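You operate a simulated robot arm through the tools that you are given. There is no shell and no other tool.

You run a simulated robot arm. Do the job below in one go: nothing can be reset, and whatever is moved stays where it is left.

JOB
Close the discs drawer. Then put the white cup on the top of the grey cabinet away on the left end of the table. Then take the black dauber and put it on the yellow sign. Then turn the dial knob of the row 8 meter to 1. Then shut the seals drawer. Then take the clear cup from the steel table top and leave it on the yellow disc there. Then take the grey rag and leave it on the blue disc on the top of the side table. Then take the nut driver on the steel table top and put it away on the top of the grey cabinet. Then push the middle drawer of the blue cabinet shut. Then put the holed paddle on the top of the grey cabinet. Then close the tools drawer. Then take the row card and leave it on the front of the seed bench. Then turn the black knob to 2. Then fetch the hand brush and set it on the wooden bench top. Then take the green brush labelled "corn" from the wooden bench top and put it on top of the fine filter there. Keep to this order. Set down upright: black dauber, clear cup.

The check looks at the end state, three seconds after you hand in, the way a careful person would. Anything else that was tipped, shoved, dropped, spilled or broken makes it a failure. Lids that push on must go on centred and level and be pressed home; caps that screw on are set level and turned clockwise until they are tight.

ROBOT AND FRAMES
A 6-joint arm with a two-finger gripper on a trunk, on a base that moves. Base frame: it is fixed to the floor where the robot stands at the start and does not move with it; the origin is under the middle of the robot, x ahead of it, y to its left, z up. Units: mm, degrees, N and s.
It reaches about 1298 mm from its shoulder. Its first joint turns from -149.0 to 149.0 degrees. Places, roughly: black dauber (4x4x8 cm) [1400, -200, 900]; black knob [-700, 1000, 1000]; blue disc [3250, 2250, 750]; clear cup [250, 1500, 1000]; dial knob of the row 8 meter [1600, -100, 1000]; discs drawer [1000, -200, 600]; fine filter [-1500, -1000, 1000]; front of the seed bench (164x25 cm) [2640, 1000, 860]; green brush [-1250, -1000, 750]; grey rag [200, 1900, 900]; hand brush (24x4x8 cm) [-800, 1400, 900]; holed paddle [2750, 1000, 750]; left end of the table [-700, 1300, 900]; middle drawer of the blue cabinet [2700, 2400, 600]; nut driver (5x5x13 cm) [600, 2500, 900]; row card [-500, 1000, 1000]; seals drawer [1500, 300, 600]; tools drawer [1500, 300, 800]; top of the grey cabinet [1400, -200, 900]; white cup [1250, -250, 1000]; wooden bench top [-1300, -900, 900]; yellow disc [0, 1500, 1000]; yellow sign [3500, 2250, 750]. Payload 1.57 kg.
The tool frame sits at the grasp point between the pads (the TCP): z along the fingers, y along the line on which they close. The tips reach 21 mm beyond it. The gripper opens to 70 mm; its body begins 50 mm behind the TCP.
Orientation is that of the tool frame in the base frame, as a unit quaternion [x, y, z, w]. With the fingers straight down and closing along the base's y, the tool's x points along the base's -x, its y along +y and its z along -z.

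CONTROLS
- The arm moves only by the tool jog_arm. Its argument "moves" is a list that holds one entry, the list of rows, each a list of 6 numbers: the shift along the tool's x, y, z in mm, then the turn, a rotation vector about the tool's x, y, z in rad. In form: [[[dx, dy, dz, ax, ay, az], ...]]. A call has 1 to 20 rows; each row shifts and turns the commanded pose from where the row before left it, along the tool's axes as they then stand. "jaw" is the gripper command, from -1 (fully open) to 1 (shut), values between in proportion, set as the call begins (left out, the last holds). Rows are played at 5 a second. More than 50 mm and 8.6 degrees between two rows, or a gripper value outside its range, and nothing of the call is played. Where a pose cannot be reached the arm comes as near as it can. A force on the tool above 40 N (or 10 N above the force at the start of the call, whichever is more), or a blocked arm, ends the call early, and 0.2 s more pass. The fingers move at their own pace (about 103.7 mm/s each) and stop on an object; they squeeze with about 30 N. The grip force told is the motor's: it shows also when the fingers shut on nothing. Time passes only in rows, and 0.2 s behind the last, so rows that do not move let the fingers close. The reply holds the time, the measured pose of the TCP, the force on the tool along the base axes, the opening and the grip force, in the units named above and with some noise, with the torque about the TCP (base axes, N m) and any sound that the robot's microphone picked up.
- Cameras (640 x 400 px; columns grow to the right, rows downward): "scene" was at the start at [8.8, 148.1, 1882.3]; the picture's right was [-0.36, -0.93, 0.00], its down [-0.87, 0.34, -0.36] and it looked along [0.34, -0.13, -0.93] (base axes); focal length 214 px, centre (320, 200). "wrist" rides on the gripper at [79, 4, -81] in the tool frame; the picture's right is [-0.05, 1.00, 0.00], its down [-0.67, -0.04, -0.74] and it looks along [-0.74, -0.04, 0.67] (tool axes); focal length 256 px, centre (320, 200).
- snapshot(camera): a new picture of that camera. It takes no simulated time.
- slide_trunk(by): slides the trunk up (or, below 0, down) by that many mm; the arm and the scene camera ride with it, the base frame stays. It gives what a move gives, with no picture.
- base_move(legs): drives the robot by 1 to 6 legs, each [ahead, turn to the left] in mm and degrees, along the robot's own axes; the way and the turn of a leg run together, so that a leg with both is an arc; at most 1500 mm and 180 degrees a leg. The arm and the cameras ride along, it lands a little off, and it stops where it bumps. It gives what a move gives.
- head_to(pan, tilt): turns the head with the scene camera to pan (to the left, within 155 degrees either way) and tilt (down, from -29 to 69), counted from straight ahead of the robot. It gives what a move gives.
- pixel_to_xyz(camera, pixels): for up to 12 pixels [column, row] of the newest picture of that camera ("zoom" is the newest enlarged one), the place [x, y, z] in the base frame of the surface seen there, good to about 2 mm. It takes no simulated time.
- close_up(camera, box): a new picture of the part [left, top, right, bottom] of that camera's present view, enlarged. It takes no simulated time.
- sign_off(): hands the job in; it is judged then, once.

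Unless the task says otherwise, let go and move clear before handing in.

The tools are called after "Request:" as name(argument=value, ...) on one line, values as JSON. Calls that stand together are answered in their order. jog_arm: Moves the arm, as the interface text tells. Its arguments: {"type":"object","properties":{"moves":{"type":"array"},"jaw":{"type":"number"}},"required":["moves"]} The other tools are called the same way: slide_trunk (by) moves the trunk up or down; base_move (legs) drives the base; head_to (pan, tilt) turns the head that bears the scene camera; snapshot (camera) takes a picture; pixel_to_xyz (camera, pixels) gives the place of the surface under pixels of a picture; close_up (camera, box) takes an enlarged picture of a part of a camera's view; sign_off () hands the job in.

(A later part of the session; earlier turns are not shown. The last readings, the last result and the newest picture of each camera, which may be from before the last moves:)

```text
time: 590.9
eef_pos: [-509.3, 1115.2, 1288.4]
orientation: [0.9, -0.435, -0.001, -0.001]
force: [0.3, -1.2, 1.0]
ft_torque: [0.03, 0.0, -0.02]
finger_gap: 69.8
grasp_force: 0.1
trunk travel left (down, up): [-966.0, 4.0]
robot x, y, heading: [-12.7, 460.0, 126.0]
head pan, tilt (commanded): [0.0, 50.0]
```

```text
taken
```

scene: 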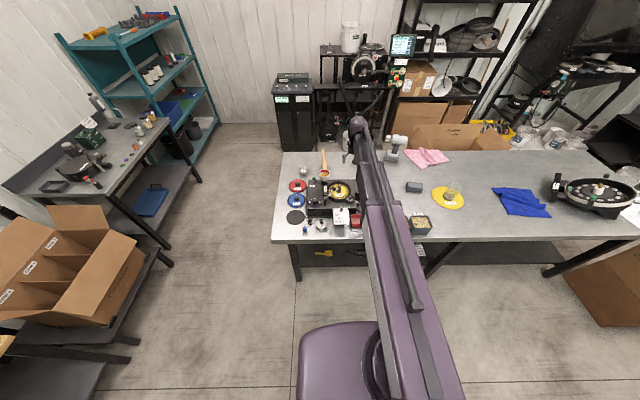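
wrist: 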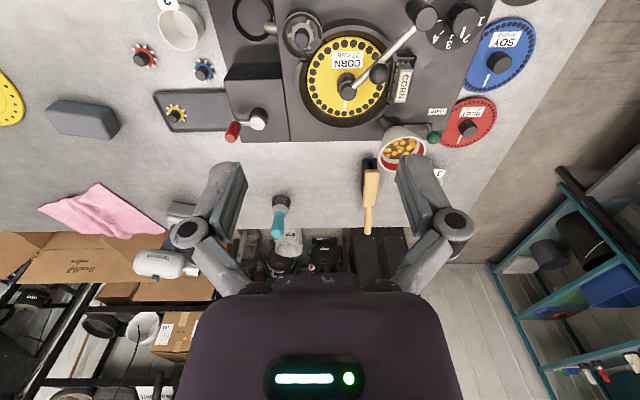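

Request:
base_move(legs=[[-200, 0.5]])

Request:
snapshot(camera="wrist")

Request:
close_up(camera="scene", box=[280, 130, 400, 205])

```text
time: 592.7
eef_pos: [-398.7, 949.8, 1286.6]
orientation: [0.904, -0.428, -0.001, -0.002]
force: [0.1, 0.5, -0.3]
ft_torque: [0.02, 0.04, 0.01]
finger_gap: 69.9
grasp_force: 0.1
trunk travel left (down, up): [-966.0, 4.0]
robot x, y, heading: [102.2, 295.0, 126.8]
head pan, tilt (commanded): [0.0, 50.0]
```

```text
taken
```

wrist: 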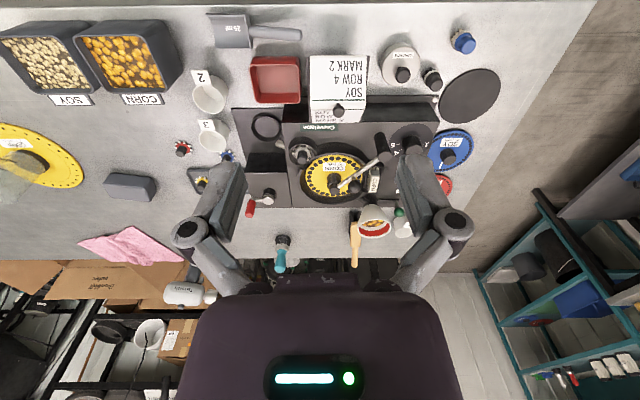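

```text
5.33 times, centred on (340, 168) of scene
```

zoom: 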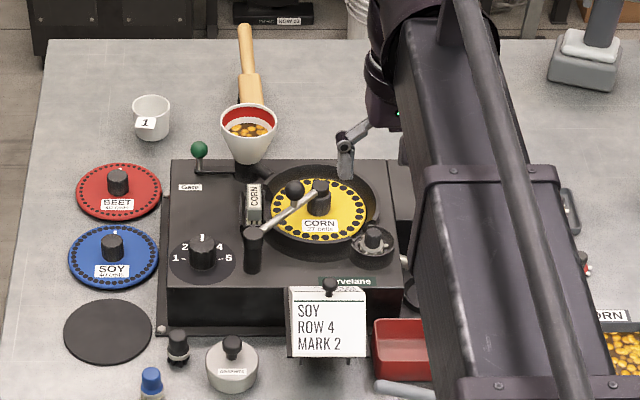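

Request:
close_up(camera="wrist", box=[290, 40, 402, 130])

Request:
pixel_to_xyz(camera="zoom", pixels=[[120, 95], [410, 95], [130, 240], [420, 240], [270, 150], [270, 300], [270, 260], [270, 330], [150, 310], [400, 310], [270, 350], [270, 380]])

Request:
close_up(camera="scene", box=[325, 180, 357, 200])

Request:
close_up(camera="scene", box=[310, 170, 374, 210])

```text
4.44 times, centred on (346, 85) of wrist
```

zoom: 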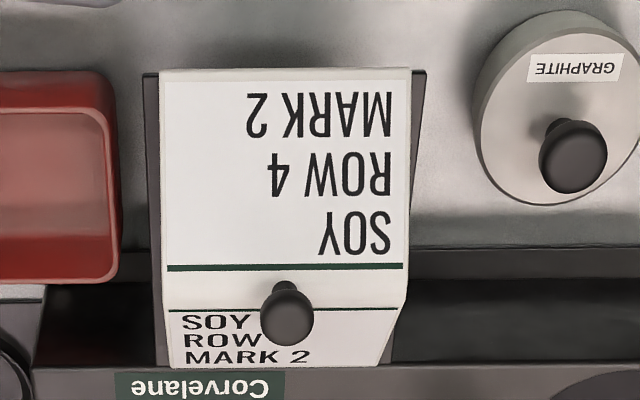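

```text
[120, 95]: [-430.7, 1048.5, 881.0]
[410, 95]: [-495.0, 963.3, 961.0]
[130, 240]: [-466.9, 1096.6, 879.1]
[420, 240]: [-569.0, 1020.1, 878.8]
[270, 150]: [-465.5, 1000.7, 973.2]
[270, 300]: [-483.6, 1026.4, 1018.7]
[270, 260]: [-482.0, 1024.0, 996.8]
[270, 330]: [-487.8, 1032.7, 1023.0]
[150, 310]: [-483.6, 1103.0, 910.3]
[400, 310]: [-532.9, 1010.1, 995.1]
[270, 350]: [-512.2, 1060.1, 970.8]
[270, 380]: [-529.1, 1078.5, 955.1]
```

```text
16.00 times, centred on (341, 190) of scene
```

zoom: 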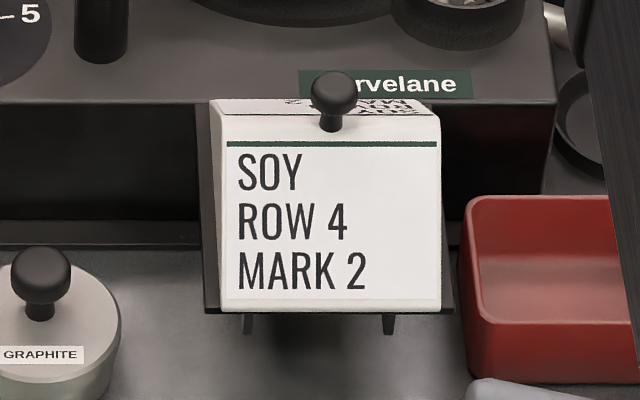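

```text
10.00 times, centred on (342, 190) of scene
```

zoom: 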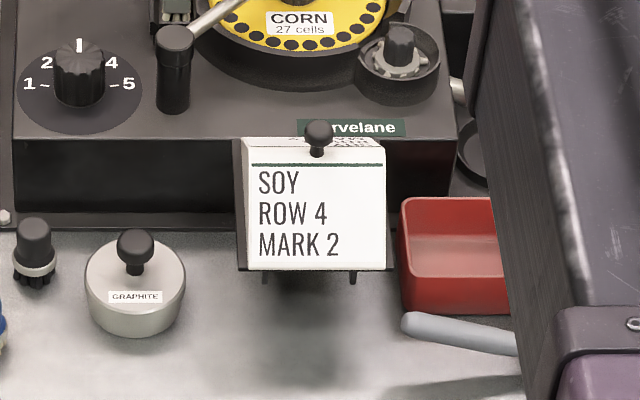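

The row card is a folded card with a black knob on top, sitting on a small dark stand. I measure the knob and ridge for grasping.

Request:
close_up(camera="wrist", box=[310, 85, 366, 120])

Request:
pixel_to_xyz(camera="zoom", pixels=[[318, 270], [270, 275], [370, 275], [318, 220], [318, 320], [318, 170], [200, 190], [450, 190], [200, 230], [450, 230], [318, 200], [318, 250]])

```text
11.43 times, centred on (338, 102) of wrist
```

zoom: 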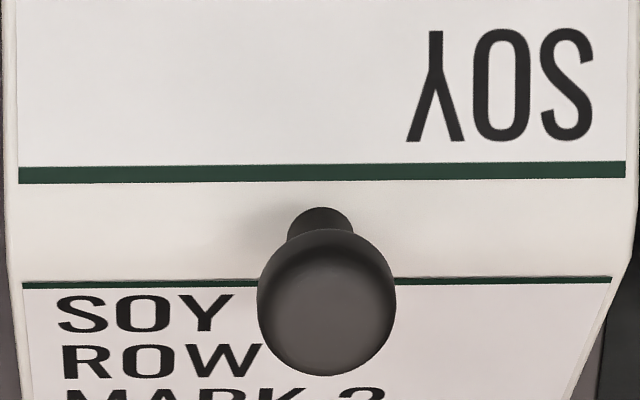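

```text
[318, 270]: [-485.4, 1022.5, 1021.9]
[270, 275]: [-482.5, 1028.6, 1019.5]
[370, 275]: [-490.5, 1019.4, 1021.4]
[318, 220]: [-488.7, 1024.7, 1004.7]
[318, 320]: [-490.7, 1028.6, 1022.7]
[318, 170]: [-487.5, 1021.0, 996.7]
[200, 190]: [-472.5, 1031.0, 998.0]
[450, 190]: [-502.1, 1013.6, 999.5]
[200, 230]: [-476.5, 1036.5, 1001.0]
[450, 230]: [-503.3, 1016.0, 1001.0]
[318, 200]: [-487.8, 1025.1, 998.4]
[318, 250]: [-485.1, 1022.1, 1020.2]
```

Request:
pixel_to_xyz(camera="wrist", pixels=[[380, 148], [372, 160], [340, 185], [302, 153], [365, 215], [412, 145], [415, 130], [395, 225], [300, 110], [420, 100]])

Request:
jog_arm(moves=[[[-38.8, 7, 0, 0, 0, 0], [-38.8, 7, 0, 0, 0, 0], [-38.7, 6.9, 0, 0, 0, 0], [0, 0, 0, 0, 0, 0]]], jaw=-0.3)

Request:
slide_trunk(by=-150)

Request:
snapshot(camera="wrist")

```text
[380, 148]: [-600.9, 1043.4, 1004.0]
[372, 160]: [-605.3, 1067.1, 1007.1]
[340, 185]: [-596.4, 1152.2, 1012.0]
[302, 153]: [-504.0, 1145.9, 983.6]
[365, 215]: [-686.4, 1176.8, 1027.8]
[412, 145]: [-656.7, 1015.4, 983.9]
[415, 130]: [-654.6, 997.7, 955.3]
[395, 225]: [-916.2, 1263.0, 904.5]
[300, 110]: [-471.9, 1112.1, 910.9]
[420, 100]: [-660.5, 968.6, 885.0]
```

```text
time: 593.7
eef_pos: [-488.1, 1024.9, 1285.3]
orientation: [0.904, -0.428, -0.001, 0.0]
force: [-0.3, -0.7, -0.1]
ft_torque: [0.03, 0.05, 0.01]
finger_gap: 45.3
grasp_force: 0.0
trunk travel left (down, up): [-966.0, 4.0]
robot x, y, heading: [107.1, 297.2, 126.8]
head pan, tilt (commanded): [0.0, 50.0]
```

```text
time: 595.5
eef_pos: [-489.5, 1028.2, 1135.4]
orientation: [0.904, -0.429, -0.002, -0.001]
force: [0.2, 0.3, -0.9]
ft_torque: [-0.03, -0.03, 0.0]
finger_gap: 45.4
grasp_force: 0.1
trunk travel left (down, up): [-816.0, 154.0]
robot x, y, heading: [102.8, 299.9, 126.8]
head pan, tilt (commanded): [0.0, 50.0]
```

```text
taken
```

wrist: 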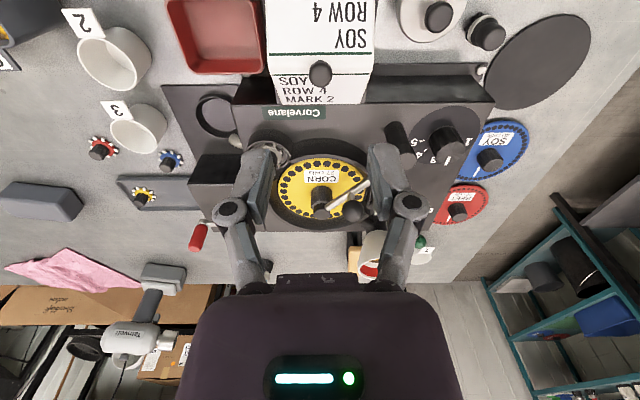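

Knob is centred under the TCP (320,74). I lower to z≈1025 and grip it.

Request:
slide_trunk(by=-110)

Request:
snapshot(camera="wrist")

Request:
jog_arm(moves=[[[0, 0, 0, 0, 0, 0], [0, 0, 0, 0, 0, 0], [0, 0, 0, 0, 0, 0], [0, 0, 0, 0, 0, 0]]], jaw=1)

Request:
slide_trunk(by=40)

Request:
snapshot(camera="wrist")

```text
time: 596.9
eef_pos: [-489.2, 1026.9, 1026.3]
orientation: [0.904, -0.428, -0.002, -0.001]
force: [1.1, -0.2, -0.4]
ft_torque: [0.01, 0.02, -0.02]
finger_gap: 45.5
grasp_force: 0.0
trunk travel left (down, up): [-706.0, 264.0]
robot x, y, heading: [106.4, 294.1, 126.8]
head pan, tilt (commanded): [0.0, 50.0]
```

```text
taken
```

wrist: 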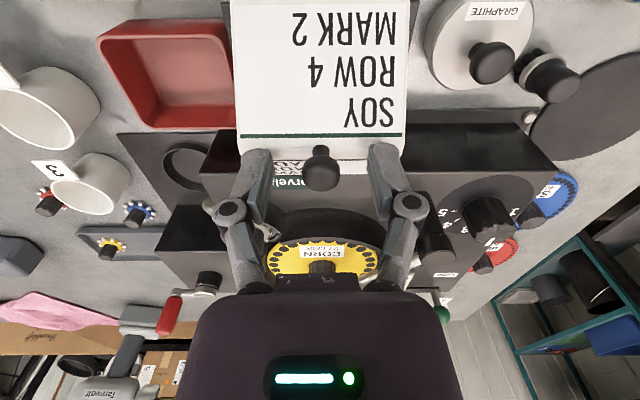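

```text
time: 597.9
eef_pos: [-488.1, 1026.4, 1024.7]
orientation: [0.904, -0.427, -0.002, 0.0]
force: [1.1, 0.5, 1.5]
ft_torque: [-0.04, -0.01, 0.04]
finger_gap: 16.5
grasp_force: 29.4
trunk travel left (down, up): [-706.0, 264.0]
robot x, y, heading: [104.4, 294.6, 126.6]
head pan, tilt (commanded): [0.0, 50.0]
```

```text
time: 598.7
eef_pos: [-489.5, 1026.3, 1064.6]
orientation: [0.904, -0.428, -0.002, 0.0]
force: [0.0, 0.7, -1.8]
ft_torque: [-0.01, 0.01, -0.01]
finger_gap: 16.2
grasp_force: 29.3
trunk travel left (down, up): [-746.0, 224.0]
robot x, y, heading: [103.8, 293.1, 127.3]
head pan, tilt (commanded): [0.0, 50.0]
```

```text
taken
```

wrist: 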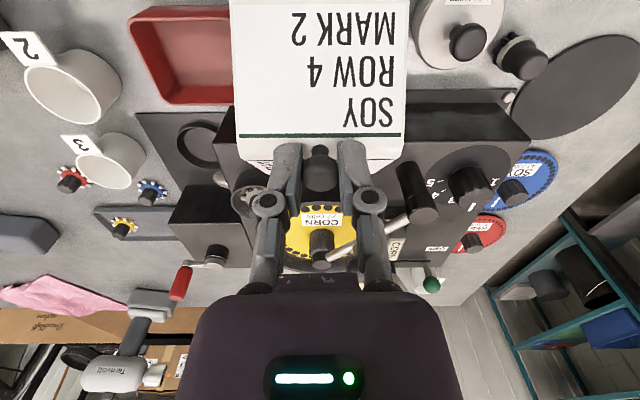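

Request:
slide_trunk(by=215)

Request:
snapshot(camera="wrist")

Request:
close_up(camera="scene", box=[290, 100, 450, 200])

```text
time: 601.0
eef_pos: [-488.3, 1026.6, 1279.4]
orientation: [0.904, -0.428, -0.002, 0.0]
force: [-0.1, -0.2, -1.5]
ft_torque: [0.0, 0.0, 0.03]
finger_gap: 16.6
grasp_force: 29.9
trunk travel left (down, up): [-961.0, 9.0]
robot x, y, heading: [111.2, 294.3, 127.1]
head pan, tilt (commanded): [0.0, 50.0]
```

```text
taken
```

wrist: 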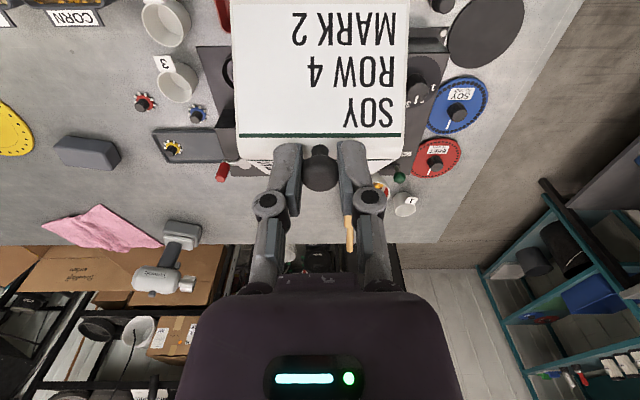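

```text
4.00 times, centred on (370, 150) of scene
```

zoom: 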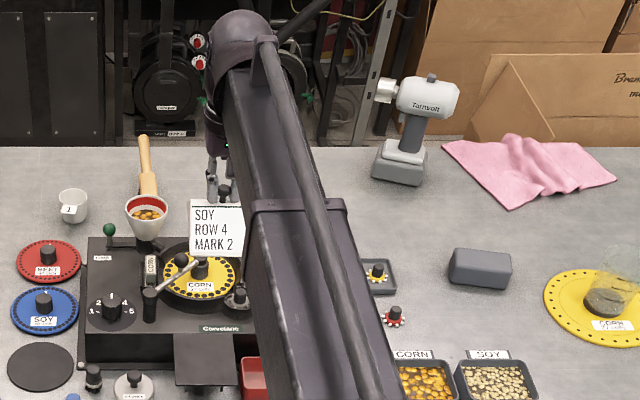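

Request:
pixel_to_xyz(camera="zoom", pixels=[[195, 246], [240, 254], [195, 210], [238, 210], [215, 230], [225, 193], [193, 203], [242, 258]])

Request:
pixel_to_xyz(camera="wrist", pixels=[[240, 10], [400, 10], [320, 5], [320, 60], [320, 120], [242, 130], [400, 130], [250, 165], [395, 160], [270, 150], [385, 150]])

```text
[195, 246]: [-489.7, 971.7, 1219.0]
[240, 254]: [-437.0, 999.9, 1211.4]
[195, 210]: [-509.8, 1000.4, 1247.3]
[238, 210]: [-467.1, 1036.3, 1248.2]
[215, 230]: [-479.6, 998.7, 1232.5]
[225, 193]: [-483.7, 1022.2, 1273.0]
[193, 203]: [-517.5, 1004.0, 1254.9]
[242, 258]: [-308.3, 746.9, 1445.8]
```

```text
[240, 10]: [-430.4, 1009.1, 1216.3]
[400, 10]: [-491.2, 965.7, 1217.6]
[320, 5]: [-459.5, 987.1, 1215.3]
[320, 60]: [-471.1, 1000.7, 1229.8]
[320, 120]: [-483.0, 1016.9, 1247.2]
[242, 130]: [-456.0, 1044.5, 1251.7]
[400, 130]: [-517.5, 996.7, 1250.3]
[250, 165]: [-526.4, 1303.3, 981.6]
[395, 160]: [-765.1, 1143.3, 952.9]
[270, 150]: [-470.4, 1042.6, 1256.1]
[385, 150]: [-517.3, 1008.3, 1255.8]
```

The card (white tent) lifted cleanly off its stand; its lower edge is ≈70 mm below the TCP. I retract and drive to the seed bench, to the free spot where the paddle was.

Request:
jog_arm(moves=[[[42, 0, 0, 0, 0, 0], [42, 0, 0, 0, 0, 0], [42, 0, 0, 0, 0, 0], [42, 0, 0, 0, 0, 0], [42, 0, 0, 0, 0, 0]]])

Request:
base_move(legs=[[0, -94], [1293, 0], [1293, 0], [0, -86.2]])

Request:
snapshot(camera="wrist")

Request:
snapshot(camera="scene")

```text
time: 602.2
eef_pos: [-355.6, 863.7, 1282.2]
orientation: [0.904, -0.428, -0.002, -0.001]
force: [0.6, -0.2, -1.7]
ft_torque: [0.0, -0.01, 0.0]
finger_gap: 16.1
grasp_force: 29.7
trunk travel left (down, up): [-961.0, 9.0]
robot x, y, heading: [107.6, 296.4, 126.9]
head pan, tilt (commanded): [0.0, 50.0]
```

```text
time: 629.2
eef_pos: [2717.7, 1192.7, 1279.8]
orientation: [0.426, 0.905, -0.001, 0.002]
force: [0.8, -0.2, -1.4]
ft_torque: [-0.03, 0.01, 0.01]
finger_gap: 16.5
grasp_force: 30.2
trunk travel left (down, up): [-961.0, 9.0]
robot x, y, heading: [2238.6, 1748.2, -52.5]
head pan, tilt (commanded): [0.0, 50.0]
```

```text
taken
```

wrist: 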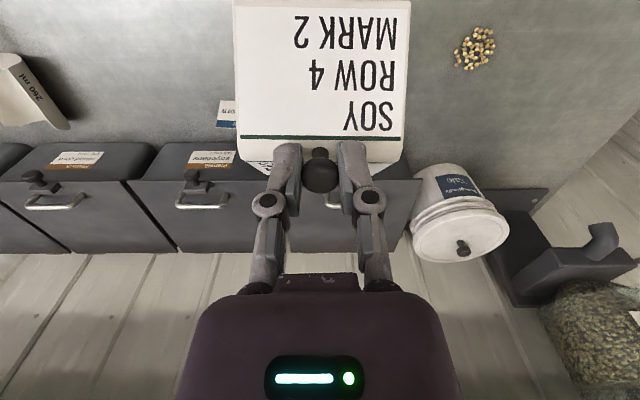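

```text
taken
```

scene: 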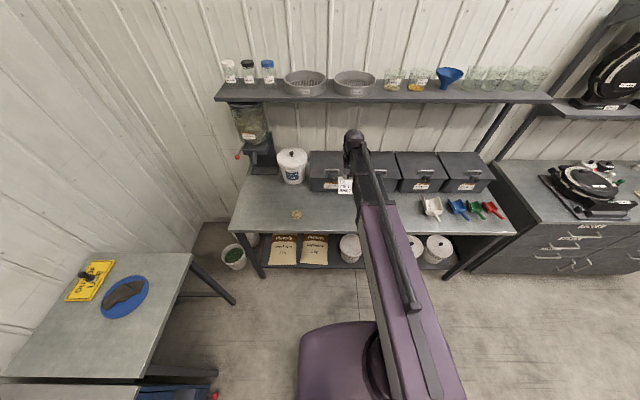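

Request:
jog_arm(moves=[[[-33, -1.5, 0, 0, 0, 0], [-33, -1.5, 0, 0, 0, 0], [-32.5, -1.4, 0, 0, 0, 0], [0, 0, 0, 0, 0, 0]]])

Request:
slide_trunk(by=-300)

Request:
snapshot(camera="wrist")

Request:
close_up(camera="scene", box=[290, 100, 410, 175])

```text
time: 630.2
eef_pos: [2776.9, 1114.7, 1281.0]
orientation: [0.427, 0.904, -0.001, 0.002]
force: [-0.3, -0.2, -1.8]
ft_torque: [-0.02, -0.02, 0.0]
finger_gap: 16.4
grasp_force: 29.8
trunk travel left (down, up): [-961.0, 9.0]
robot x, y, heading: [2238.3, 1747.0, -52.7]
head pan, tilt (commanded): [0.0, 50.0]
```

```text
time: 633.2
eef_pos: [2777.1, 1113.5, 980.3]
orientation: [0.426, 0.905, 0.0, 0.001]
force: [0.2, 0.6, -1.4]
ft_torque: [-0.01, -0.01, 0.0]
finger_gap: 16.7
grasp_force: 29.8
trunk travel left (down, up): [-661.0, 309.0]
robot x, y, heading: [2240.2, 1742.6, -52.4]
head pan, tilt (commanded): [0.0, 50.0]
```

```text
taken
```

wrist: 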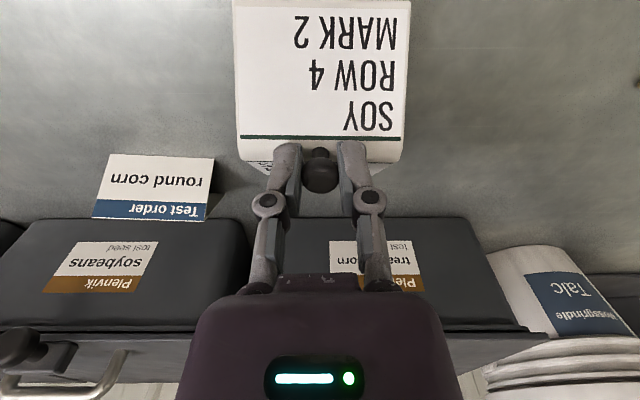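

```text
5.33 times, centred on (350, 138) of scene
```

zoom: 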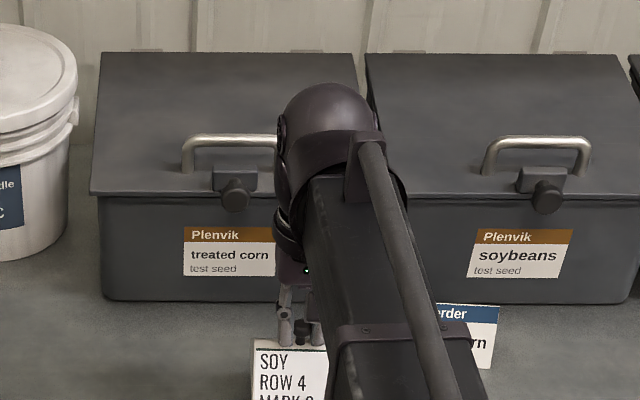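

Request:
slide_trunk(by=-42)

Request:
slide_trunk(by=-4)

Request:
slide_trunk(by=-2)

Request:
slide_trunk(by=-2)

```text
time: 634.0
eef_pos: [2777.2, 1113.9, 938.1]
orientation: [0.426, 0.905, 0.0, 0.002]
force: [-0.7, 0.7, -1.4]
ft_torque: [0.0, -0.02, 0.02]
finger_gap: 16.5
grasp_force: 29.9
trunk travel left (down, up): [-619.0, 351.0]
robot x, y, heading: [2239.3, 1748.7, -52.6]
head pan, tilt (commanded): [0.0, 50.0]
```

```text
time: 634.6
eef_pos: [2776.0, 1114.5, 933.7]
orientation: [0.426, 0.905, -0.001, 0.002]
force: [0.1, 0.2, -0.6]
ft_torque: [0.01, -0.02, 0.0]
finger_gap: 16.4
grasp_force: 30.0
trunk travel left (down, up): [-615.0, 355.0]
robot x, y, heading: [2238.4, 1750.8, -52.5]
head pan, tilt (commanded): [0.0, 50.0]
```

```text
time: 635.1
eef_pos: [2777.3, 1114.0, 932.6]
orientation: [0.427, 0.904, -0.001, 0.002]
force: [-0.6, 0.3, -1.1]
ft_torque: [-0.01, -0.02, 0.0]
finger_gap: 16.3
grasp_force: 30.1
trunk travel left (down, up): [-613.0, 357.0]
robot x, y, heading: [2241.5, 1751.4, -52.8]
head pan, tilt (commanded): [0.0, 50.0]
```

```text
time: 635.6
eef_pos: [2776.9, 1114.7, 931.4]
orientation: [0.427, 0.904, -0.001, 0.002]
force: [1.4, -1.8, 4.8]
ft_torque: [0.1, 0.08, 0.02]
finger_gap: 16.4
grasp_force: 29.6
trunk travel left (down, up): [-611.0, 359.0]
robot x, y, heading: [2238.4, 1747.8, -52.8]
head pan, tilt (commanded): [0.0, 50.0]
```

Request:
slide_trunk(by=-1)

Request:
jog_arm(moves=[[[0, 0, 0, 0, 0, 0], [0, 0, 0, 0, 0, 0], [0, 0, 0, 0, 0, 0]]], jaw=0)

Request:
snapshot(camera="wrist")

Request:
slide_trunk(by=100)

Request:
snapshot(camera="wrist")

```text
time: 636.1
eef_pos: [2776.1, 1114.2, 930.3]
orientation: [0.426, 0.905, -0.002, 0.002]
force: [5.4, -4.9, 21.2]
ft_torque: [0.02, -0.01, -0.01]
finger_gap: 16.1
grasp_force: 30.3
trunk travel left (down, up): [-610.0, 360.0]
robot x, y, heading: [2238.3, 1746.7, -52.6]
head pan, tilt (commanded): [0.0, 50.0]
```

```text
time: 636.9
eef_pos: [2777.7, 1114.1, 928.3]
orientation: [0.427, 0.904, -0.001, 0.001]
force: [-0.1, -0.1, 0.4]
ft_torque: [0.01, -0.01, 0.0]
finger_gap: 35.0
grasp_force: 0.1
trunk travel left (down, up): [-610.0, 360.0]
robot x, y, heading: [2236.8, 1748.1, -52.8]
head pan, tilt (commanded): [0.0, 50.0]
```

```text
taken
```

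wrist: 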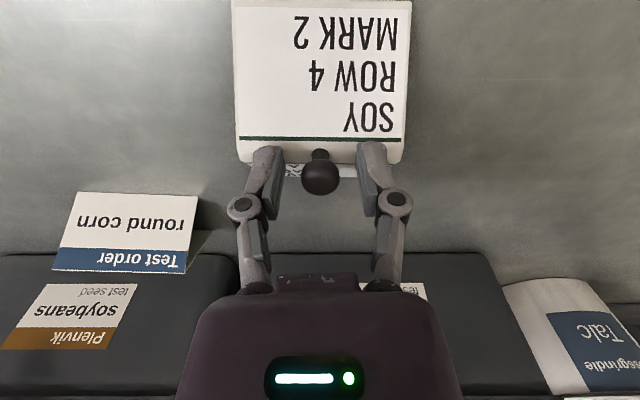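

```text
time: 638.3
eef_pos: [2777.7, 1113.7, 1029.5]
orientation: [0.426, 0.905, 0.0, 0.001]
force: [0.2, 0.3, 0.0]
ft_torque: [-0.03, 0.01, -0.03]
finger_gap: 34.8
grasp_force: 0.1
trunk travel left (down, up): [-710.0, 260.0]
robot x, y, heading: [2235.5, 1747.2, -52.6]
head pan, tilt (commanded): [0.0, 50.0]
```

```text
taken
```

wrist: 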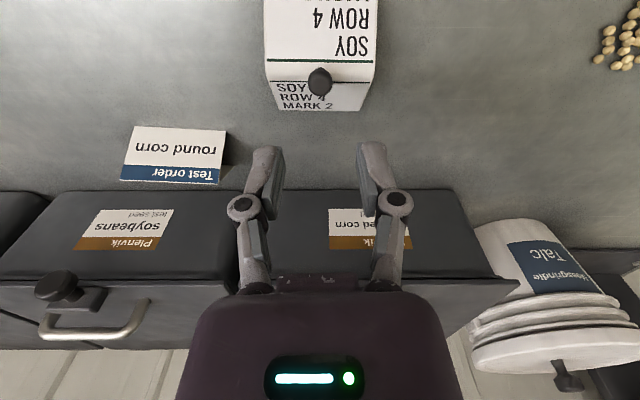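

The row card stands on the front of the seed bench. Now I drive back to the steel table for the black knob.

Request:
slide_trunk(by=255)

Request:
base_move(legs=[[0, -94.6], [1378, 0], [1378, 0], [0, -85.9]])

Request:
snapshot(camera="wrist")

Request:
snapshot(camera="scene")

```text
time: 640.9
eef_pos: [2775.4, 1114.4, 1284.4]
orientation: [0.427, 0.904, -0.001, 0.002]
force: [0.2, 0.2, 0.2]
ft_torque: [0.01, -0.01, 0.02]
finger_gap: 34.6
grasp_force: 0.1
trunk travel left (down, up): [-965.0, 5.0]
robot x, y, heading: [2237.6, 1749.3, -52.5]
head pan, tilt (commanded): [0.0, 50.0]
```

```text
time: 668.5
eef_pos: [-559.4, 809.0, 1284.9]
orientation: [0.911, -0.412, -0.002, 0.0]
force: [1.4, 0.6, 1.0]
ft_torque: [0.03, 0.02, 0.0]
finger_gap: 34.9
grasp_force: 0.1
trunk travel left (down, up): [-965.0, 5.0]
robot x, y, heading: [10.6, 202.3, 129.3]
head pan, tilt (commanded): [0.0, 50.0]
```

```text
taken
```

wrist: 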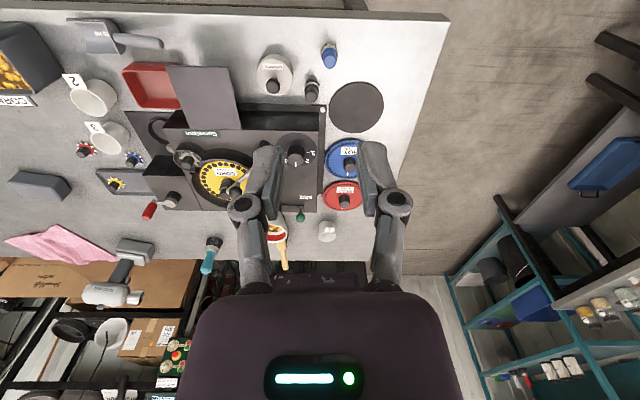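

```text
taken
```

scene: 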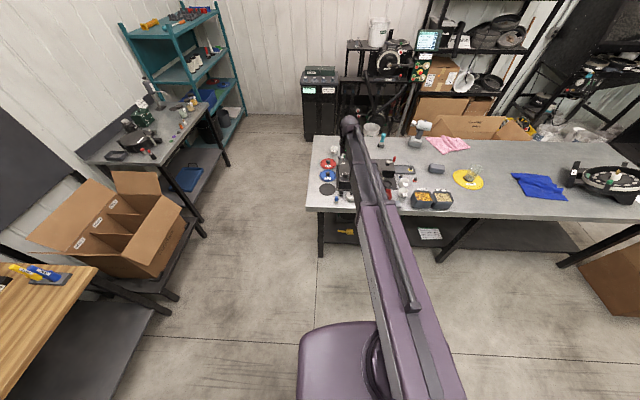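

Request:
jog_arm(moves=[[[-43.8, -12.5, 0, 0, 0, 0], [-43.8, -12.5, 0, 0, 0, 0], [-43.8, -12.5, 0, 0, 0, 0], [-43.8, -12.5, 0, 0, 0, 0], [-43.8, -12.5, 0, 0, 0, 0]]], jaw=-0.5)

Request:
slide_trunk(by=-190)

Request:
snapshot(camera="wrist")

Request:
close_up(camera="wrist", box=[240, 20, 400, 120])

```text
time: 669.7
eef_pos: [-657.5, 1017.0, 1282.1]
orientation: [0.911, -0.412, -0.001, -0.001]
force: [-0.1, 0.3, -0.3]
ft_torque: [0.0, 0.01, 0.01]
finger_gap: 52.6
grasp_force: 0.1
trunk travel left (down, up): [-965.0, 5.0]
robot x, y, heading: [7.8, 199.8, 129.7]
head pan, tilt (commanded): [0.0, 50.0]
```

```text
time: 671.8
eef_pos: [-655.6, 1016.5, 1093.1]
orientation: [0.911, -0.412, -0.001, -0.002]
force: [-0.5, 0.2, 0.1]
ft_torque: [-0.01, 0.01, -0.02]
finger_gap: 52.4
grasp_force: 0.0
trunk travel left (down, up): [-775.0, 195.0]
robot x, y, heading: [8.6, 201.0, 129.8]
head pan, tilt (commanded): [0.0, 50.0]
```

```text
taken
```

wrist: 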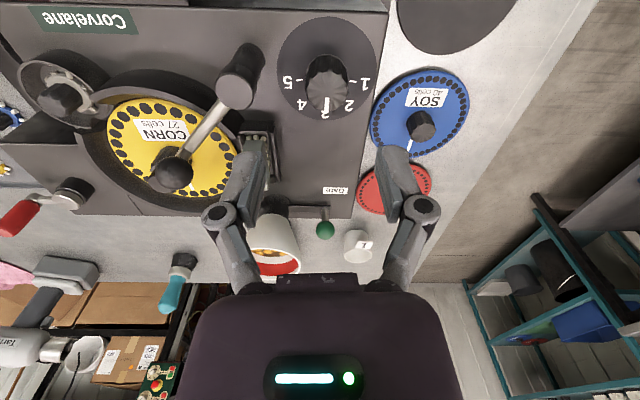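

```text
4.00 times, centred on (320, 70) of wrist
```

zoom: 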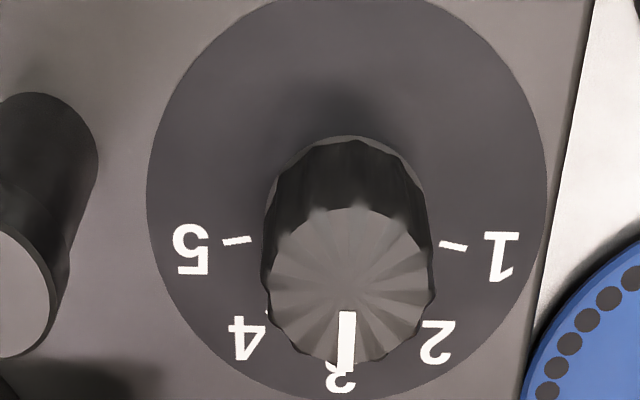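

The black knob points at 3; digits 1–5 lie at ≈32° spacing, with 2 counter-clockwise from 3 (seen from above). I measure digit positions and the knob centre.

Request:
pixel_to_xyz(camera="zoom", pixels=[[500, 256], [453, 246], [436, 342], [338, 380], [247, 338], [237, 241], [190, 250], [275, 285], [433, 285], [350, 210], [350, 360], [347, 320]])

Request:
pixel_to_xyz(camera="zoom", pixels=[[150, 190], [545, 190], [346, 5], [346, 395], [268, 290], [435, 290], [350, 285], [340, 365], [45, 250], [600, 250]])

```text
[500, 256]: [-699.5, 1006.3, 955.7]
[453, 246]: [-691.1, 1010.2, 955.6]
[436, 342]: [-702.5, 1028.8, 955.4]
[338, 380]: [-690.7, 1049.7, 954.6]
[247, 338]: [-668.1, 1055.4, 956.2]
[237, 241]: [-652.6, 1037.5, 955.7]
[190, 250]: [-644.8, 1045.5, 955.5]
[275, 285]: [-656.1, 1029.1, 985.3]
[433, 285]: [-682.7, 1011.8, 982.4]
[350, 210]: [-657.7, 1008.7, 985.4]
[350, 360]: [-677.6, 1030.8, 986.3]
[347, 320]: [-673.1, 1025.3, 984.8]
```

```text
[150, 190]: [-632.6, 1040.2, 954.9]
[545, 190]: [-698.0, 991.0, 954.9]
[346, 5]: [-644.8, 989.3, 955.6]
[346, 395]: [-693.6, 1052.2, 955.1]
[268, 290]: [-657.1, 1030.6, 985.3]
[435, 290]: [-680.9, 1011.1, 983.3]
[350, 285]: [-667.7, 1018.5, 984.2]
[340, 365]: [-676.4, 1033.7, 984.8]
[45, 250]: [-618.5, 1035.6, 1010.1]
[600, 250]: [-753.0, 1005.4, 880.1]
```

Knob centre ≈(-668,1020), 30 mm wide, top z 985; digit 2 is +38.6° counter-clockwise of 3. I centre, pre-rotate the gripper 40° to keep fingers away from the lever post, and check.

Request:
jog_arm(moves=[[[-11.2, 7.1, 0, 0, 0, 0], [0, 0, 0, 0, 0, -0.14], [0, 0, 0, 0, 0, -0.14], [0, 0, 0, 0, 0, -0.14], [0, 0, 0, 0, 0, -0.14], [0, 0, 0, 0, 0, -0.138], [0, 0, 0, 0, 0, 0]]], jaw=-0.4)

Request:
snapshot(camera="wrist")

```text
time: 673.4
eef_pos: [-668.8, 1019.1, 1095.0]
orientation: [0.997, -0.075, -0.001, -0.001]
force: [-0.3, 0.5, -0.3]
ft_torque: [0.0, -0.01, 0.02]
finger_gap: 49.0
grasp_force: 0.1
trunk travel left (down, up): [-775.0, 195.0]
robot x, y, heading: [10.4, 199.6, 129.7]
head pan, tilt (commanded): [0.0, 50.0]
```

```text
taken
```

wrist: 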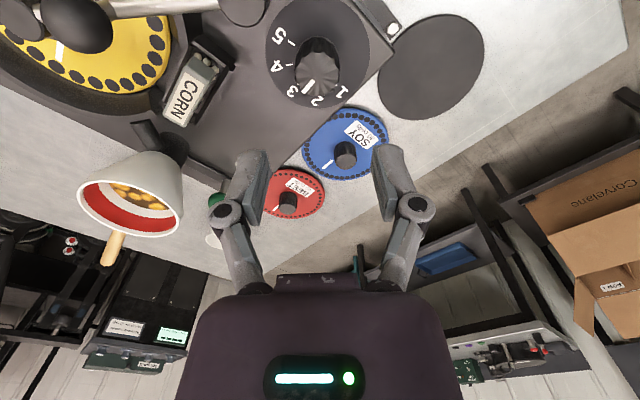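

Request:
slide_trunk(by=-90)

Request:
snapshot(camera="wrist")

Request:
slide_trunk(by=-22)

Request:
jog_arm(moves=[[[0, 0, 0, 0, 0, 0], [0, 0, 0, 0, 0, 0], [0, 0, 0, 0, 0, 0]]], jaw=1)

```text
time: 674.7
eef_pos: [-668.5, 1019.0, 1003.9]
orientation: [0.997, -0.076, -0.001, -0.002]
force: [0.3, -0.6, 0.7]
ft_torque: [0.01, -0.02, 0.0]
finger_gap: 48.9
grasp_force: 0.1
trunk travel left (down, up): [-685.0, 285.0]
robot x, y, heading: [11.0, 201.5, 129.5]
head pan, tilt (commanded): [0.0, 50.0]
```

```text
taken
```

wrist: 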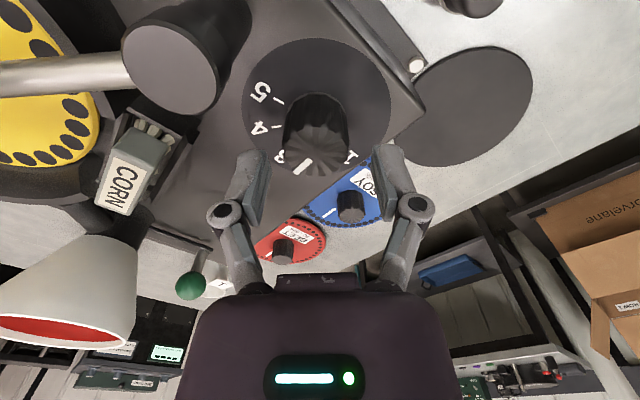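

```text
time: 675.3
eef_pos: [-668.5, 1019.1, 982.1]
orientation: [0.997, -0.075, 0.0, -0.001]
force: [0.5, 1.1, 0.3]
ft_torque: [0.03, -0.02, 0.01]
finger_gap: 49.0
grasp_force: 0.0
trunk travel left (down, up): [-663.0, 307.0]
robot x, y, heading: [7.2, 195.1, 129.9]
head pan, tilt (commanded): [0.0, 50.0]
```

```text
time: 676.1
eef_pos: [-668.4, 1020.3, 982.0]
orientation: [0.997, -0.076, -0.002, -0.002]
force: [-3.6, 18.7, 14.8]
ft_torque: [0.42, -0.14, 0.01]
finger_gap: 32.1
grasp_force: 32.1
trunk travel left (down, up): [-663.0, 307.0]
robot x, y, heading: [6.3, 203.8, 129.8]
head pan, tilt (commanded): [0.0, 50.0]
```

The knob is gripped (gap 32). I turn it 38.6° counter-clockwise in small steps.

Request:
jog_arm(moves=[[[0, 0, 0, 0, 0, -0.0843], [0, 0, 0, 0, 0, -0.0843], [0, 0, 0, 0, 0, -0.0843], [0, 0, 0, 0, 0, -0.0843], [0, 0, 0, 0, 0, -0.0843], [0, 0, 0, 0, 0, -0.0843], [0, 0, 0, 0, 0, -0.0843], [0, 0, 0, 0, 0, -0.0843], [0, 0, 0, 0, 0, 0]]])

Request:
snapshot(camera="wrist")

```text
time: 678.1
eef_pos: [-668.7, 1020.1, 981.7]
orientation: [0.966, 0.259, -0.001, -0.002]
force: [-2.4, 20.6, 15.3]
ft_torque: [0.3, 0.47, 0.05]
finger_gap: 31.9
grasp_force: 32.0
trunk travel left (down, up): [-663.0, 307.0]
robot x, y, heading: [9.2, 205.0, 129.5]
head pan, tilt (commanded): [0.0, 50.0]
```

```text
taken
```

wrist: 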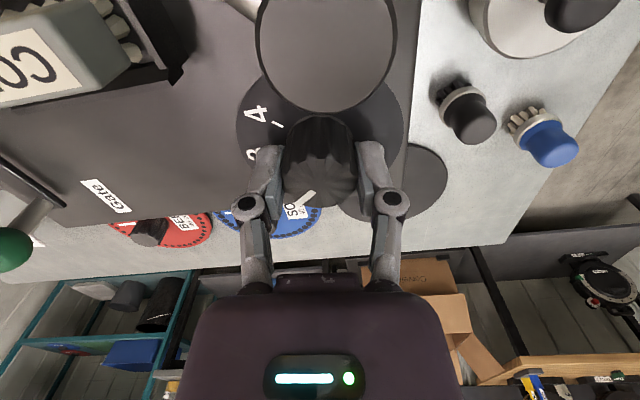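

Request:
jog_arm(moves=[[[0, 0, 0, 0, 0, 0], [0, 0, 0, 0, 0, 0]]], jaw=-0.4)

Request:
slide_trunk(by=112)

Request:
close_up(camera="wrist", box=[240, 20, 400, 120])

Request:
pixel_to_xyz(camera="zoom", pixels=[[320, 230], [300, 230], [340, 230]])

```text
time: 678.7
eef_pos: [-668.2, 1017.9, 981.8]
orientation: [0.966, 0.259, -0.001, -0.001]
force: [0.0, -0.1, 1.2]
ft_torque: [0.02, 0.04, 0.0]
finger_gap: 48.8
grasp_force: 0.0
trunk travel left (down, up): [-663.0, 307.0]
robot x, y, heading: [9.5, 198.9, 129.8]
head pan, tilt (commanded): [0.0, 50.0]
```

```text
time: 680.2
eef_pos: [-669.4, 1018.7, 1093.2]
orientation: [0.966, 0.259, 0.0, -0.002]
force: [-0.4, 0.1, -0.3]
ft_torque: [0.01, -0.02, 0.01]
finger_gap: 49.2
grasp_force: 0.0
trunk travel left (down, up): [-775.0, 195.0]
robot x, y, heading: [9.4, 205.0, 129.6]
head pan, tilt (commanded): [0.0, 50.0]
```

```text
4.00 times, centred on (320, 70) of wrist
```

zoom: 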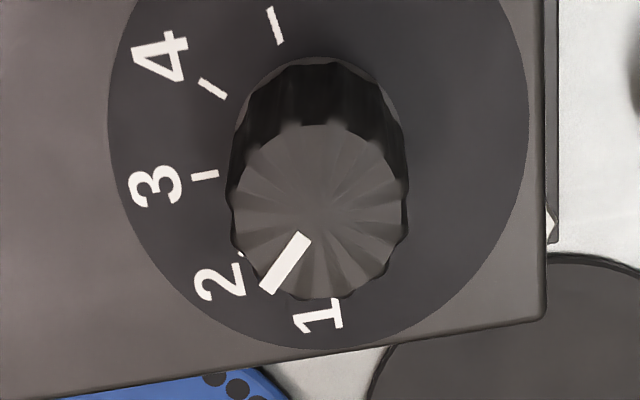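

```text
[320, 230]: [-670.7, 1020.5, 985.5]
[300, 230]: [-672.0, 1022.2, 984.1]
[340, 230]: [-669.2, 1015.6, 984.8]
```

Request:
pixel_to_xyz(camera="zoom", pixels=[[270, 284], [285, 264], [300, 243], [220, 280], [318, 318], [155, 187], [205, 176], [212, 88], [238, 258], [232, 215], [406, 210], [320, 297]])

Request:
pixel_to_xyz(camera="zoom", pixels=[[320, 130], [320, 295], [235, 205], [403, 205], [112, 120], [525, 120], [275, 25], [160, 55]])

```text
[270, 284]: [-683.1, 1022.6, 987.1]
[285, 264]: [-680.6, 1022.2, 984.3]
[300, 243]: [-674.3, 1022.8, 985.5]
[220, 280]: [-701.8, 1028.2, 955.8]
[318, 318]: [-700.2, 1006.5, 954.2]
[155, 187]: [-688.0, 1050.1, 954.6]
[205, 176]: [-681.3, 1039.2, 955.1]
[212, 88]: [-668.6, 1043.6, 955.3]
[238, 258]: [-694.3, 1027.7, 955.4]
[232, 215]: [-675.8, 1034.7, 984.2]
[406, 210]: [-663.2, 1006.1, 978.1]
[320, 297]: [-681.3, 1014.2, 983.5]
```

```text
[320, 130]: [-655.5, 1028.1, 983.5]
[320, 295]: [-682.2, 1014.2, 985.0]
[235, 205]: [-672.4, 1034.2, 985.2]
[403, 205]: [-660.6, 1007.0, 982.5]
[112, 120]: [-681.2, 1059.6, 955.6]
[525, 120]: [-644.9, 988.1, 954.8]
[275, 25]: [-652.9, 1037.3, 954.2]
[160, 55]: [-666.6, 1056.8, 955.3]
```

The pointer now reads ≈175°, about 10° past "2" (≈165.5°) — the fluted knob apparently snapped to the pads on closing. I re-grip at the same yaw and turn back 10°.

Request:
slide_trunk(by=-112)

Request:
jog_arm(moves=[[[0, 0, 0, 0, 0, 0], [0, 0, 0, 0, 0, 0], [0, 0, 0, 0, 0, 0]]], jaw=1)

Request:
jog_arm(moves=[[[0, 0, 0, 0, 0, 0.058], [0, 0, 0, 0, 0, 0.058], [0, 0, 0, 0, 0, 0.058], [0, 0, 0, 0, 0, 0]]])

Request:
jog_arm(moves=[[[0, 0, 0, 0, 0, 0], [0, 0, 0, 0, 0, 0]]], jaw=-0.4)

Request:
slide_trunk(by=112)

Request:
close_up(camera="wrist", box=[240, 20, 400, 120])

```text
time: 681.6
eef_pos: [-668.7, 1019.5, 983.2]
orientation: [0.966, 0.258, 0.0, -0.002]
force: [-0.1, 0.4, 0.3]
ft_torque: [0.04, 0.01, -0.03]
finger_gap: 49.1
grasp_force: 0.1
trunk travel left (down, up): [-663.0, 307.0]
robot x, y, heading: [9.6, 198.9, 129.6]
head pan, tilt (commanded): [0.0, 50.0]
```

```text
time: 682.4
eef_pos: [-669.6, 1018.7, 982.3]
orientation: [0.966, 0.258, -0.001, -0.002]
force: [-4.2, 4.5, 6.1]
ft_torque: [0.23, -0.11, -0.01]
finger_gap: 32.3
grasp_force: 31.7
trunk travel left (down, up): [-663.0, 307.0]
robot x, y, heading: [7.5, 202.0, 129.5]
head pan, tilt (commanded): [0.0, 50.0]
```

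```text
time: 683.4
eef_pos: [-668.6, 1020.7, 981.2]
orientation: [0.985, 0.173, -0.001, -0.004]
force: [-12.7, 17.0, 16.5]
ft_torque: [0.51, 0.04, 0.02]
finger_gap: 32.1
grasp_force: 31.9
trunk travel left (down, up): [-663.0, 307.0]
robot x, y, heading: [8.7, 201.1, 129.9]
head pan, tilt (commanded): [0.0, 50.0]
```

```text
time: 684.0
eef_pos: [-667.9, 1017.7, 981.3]
orientation: [0.985, 0.174, -0.001, -0.001]
force: [-0.4, -0.3, -0.2]
ft_torque: [-0.01, -0.02, -0.01]
finger_gap: 49.0
grasp_force: 0.1
trunk travel left (down, up): [-663.0, 307.0]
robot x, y, heading: [9.5, 197.5, 129.7]
head pan, tilt (commanded): [0.0, 50.0]
```

```text
time: 685.4
eef_pos: [-668.3, 1018.7, 1093.6]
orientation: [0.985, 0.174, -0.001, -0.001]
force: [0.3, 0.0, 0.1]
ft_torque: [-0.02, 0.03, 0.01]
finger_gap: 49.1
grasp_force: 0.0
trunk travel left (down, up): [-775.0, 195.0]
robot x, y, heading: [10.0, 202.2, 129.8]
head pan, tilt (commanded): [0.0, 50.0]
```

```text
4.00 times, centred on (320, 70) of wrist
```

zoom: 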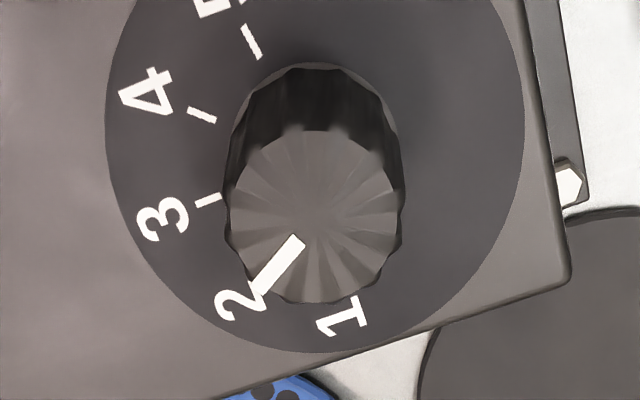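

Request:
pixel_to_xyz(camera="zoom", pixels=[[262, 285], [280, 264], [297, 243], [240, 305], [342, 318], [163, 218], [208, 200], [202, 115], [316, 135], [316, 300], [231, 210], [402, 210]])

Request:
close_up(camera="wrist", box=[280, 40, 360, 90])

Request:
pixel_to_xyz(camera="zoom", pixels=[[200, 370], [230, 335], [270, 288], [305, 120], [305, 400], [140, 260], [480, 260], [310, 230]])

```text
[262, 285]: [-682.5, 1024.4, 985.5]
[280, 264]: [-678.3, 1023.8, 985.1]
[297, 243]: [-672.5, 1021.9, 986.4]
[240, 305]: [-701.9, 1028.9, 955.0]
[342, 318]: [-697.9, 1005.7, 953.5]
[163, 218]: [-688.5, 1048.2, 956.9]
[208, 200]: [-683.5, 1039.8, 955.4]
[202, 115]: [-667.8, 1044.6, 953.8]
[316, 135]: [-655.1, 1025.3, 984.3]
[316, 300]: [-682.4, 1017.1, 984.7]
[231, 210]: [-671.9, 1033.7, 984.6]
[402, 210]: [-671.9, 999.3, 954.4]
```

```text
8.00 times, centred on (320, 65) of wrist
```

zoom: 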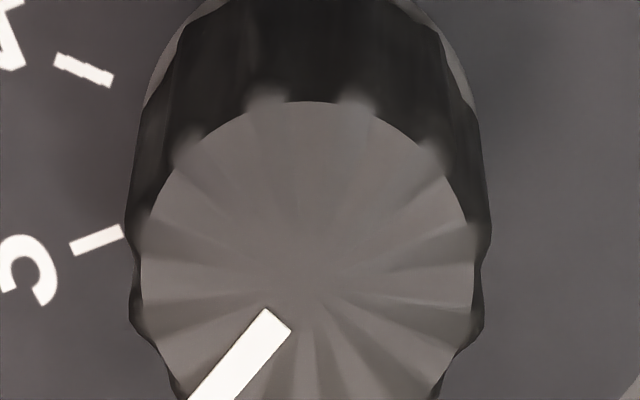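

```text
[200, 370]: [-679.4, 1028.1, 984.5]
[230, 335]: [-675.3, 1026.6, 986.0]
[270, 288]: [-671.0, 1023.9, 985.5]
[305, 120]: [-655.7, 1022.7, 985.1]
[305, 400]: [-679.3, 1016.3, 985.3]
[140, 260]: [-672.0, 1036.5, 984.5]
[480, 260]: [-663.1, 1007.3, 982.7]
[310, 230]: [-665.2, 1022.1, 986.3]
```

By careful image geometry the pointer is now ≈10.5° short of "2" (toward 3). I re-grip at this yaw and turn 10.5° counter-clockwise.

Request:
slide_trunk(by=-112)

Request:
jog_arm(moves=[[[0, 0, 0, 0, 0, 0], [0, 0, 0, 0, 0, 0], [0, 0, 0, 0, 0, 0]]], jaw=1)

Request:
close_up(camera="wrist", box=[240, 100, 400, 200])

Request:
jog_arm(moves=[[[0, 0, 0, 0, 0, -0.061], [0, 0, 0, 0, 0, -0.061], [0, 0, 0, 0, 0, -0.061], [0, 0, 0, 0, 0, 0]]])

Request:
close_up(camera="wrist", box=[240, 100, 400, 200])

Request:
jog_arm(moves=[[[0, 0, 0, 0, 0, 0], [0, 0, 0, 0, 0, 0]]], jaw=-0.4)

Request:
close_up(camera="wrist", box=[240, 100, 400, 200])

Request:
slide_trunk(by=112)

Request:
close_up(camera="wrist", box=[240, 20, 400, 120])

```text
time: 686.9
eef_pos: [-669.2, 1019.2, 981.7]
orientation: [0.985, 0.174, -0.001, -0.001]
force: [0.7, -0.3, 0.4]
ft_torque: [-0.01, -0.02, -0.02]
finger_gap: 48.9
grasp_force: 0.0
trunk travel left (down, up): [-663.0, 307.0]
robot x, y, heading: [9.1, 200.4, 129.7]
head pan, tilt (commanded): [0.0, 50.0]
```

```text
time: 687.7
eef_pos: [-668.0, 1019.7, 982.2]
orientation: [0.985, 0.173, -0.001, -0.003]
force: [-7.8, 14.9, 13.4]
ft_torque: [0.45, 0.03, 0.01]
finger_gap: 32.2
grasp_force: 31.8
trunk travel left (down, up): [-663.0, 307.0]
robot x, y, heading: [11.8, 204.7, 129.8]
head pan, tilt (commanded): [0.0, 50.0]
```

```text
4.00 times, centred on (320, 150) of wrist
```

zoom: 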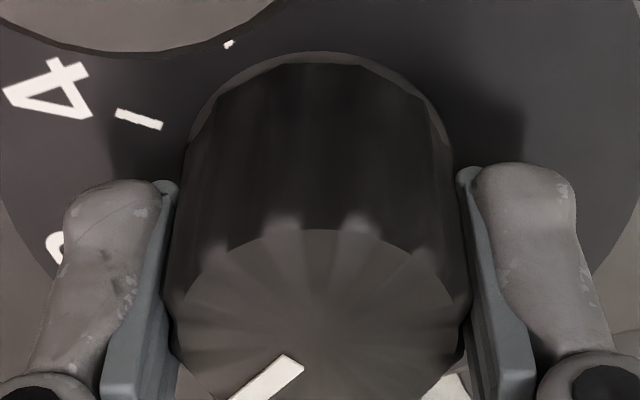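

```text
time: 688.7
eef_pos: [-668.1, 1019.5, 983.1]
orientation: [0.965, 0.263, -0.001, -0.002]
force: [-11.7, 16.4, 16.6]
ft_torque: [0.33, 0.25, 0.02]
finger_gap: 32.5
grasp_force: 32.4
trunk travel left (down, up): [-663.0, 307.0]
robot x, y, heading: [8.3, 200.3, 129.3]
head pan, tilt (commanded): [0.0, 50.0]
```

```text
4.00 times, centred on (320, 150) of wrist
```

zoom: 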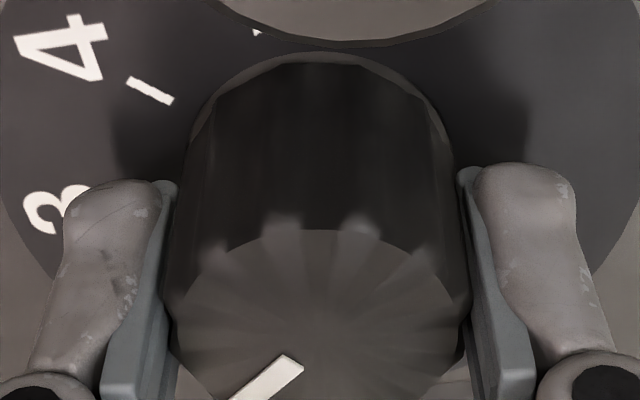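

```text
time: 689.3
eef_pos: [-668.0, 1018.3, 981.8]
orientation: [0.965, 0.264, 0.0, -0.001]
force: [-0.4, 0.5, -0.3]
ft_torque: [-0.01, 0.01, 0.02]
finger_gap: 49.1
grasp_force: 0.2
trunk travel left (down, up): [-663.0, 307.0]
robot x, y, heading: [8.5, 200.3, 129.6]
head pan, tilt (commanded): [0.0, 50.0]
```

```text
4.00 times, centred on (320, 150) of wrist
```

zoom: 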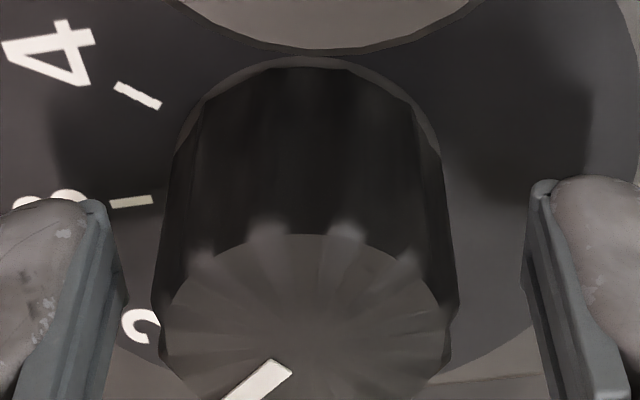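

```text
time: 690.7
eef_pos: [-667.6, 1019.1, 1094.0]
orientation: [0.965, 0.263, 0.0, -0.001]
force: [-0.1, 0.2, -0.7]
ft_torque: [0.03, -0.02, 0.0]
finger_gap: 49.1
grasp_force: 0.1
trunk travel left (down, up): [-775.0, 195.0]
robot x, y, heading: [8.0, 201.8, 129.8]
head pan, tilt (commanded): [0.0, 50.0]
```

```text
4.00 times, centred on (320, 70) of wrist
```

zoom: 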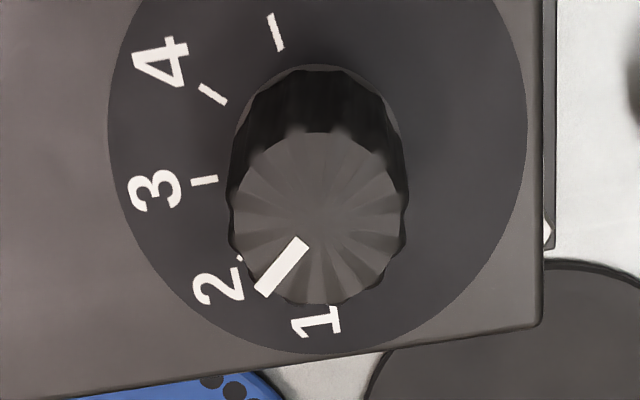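

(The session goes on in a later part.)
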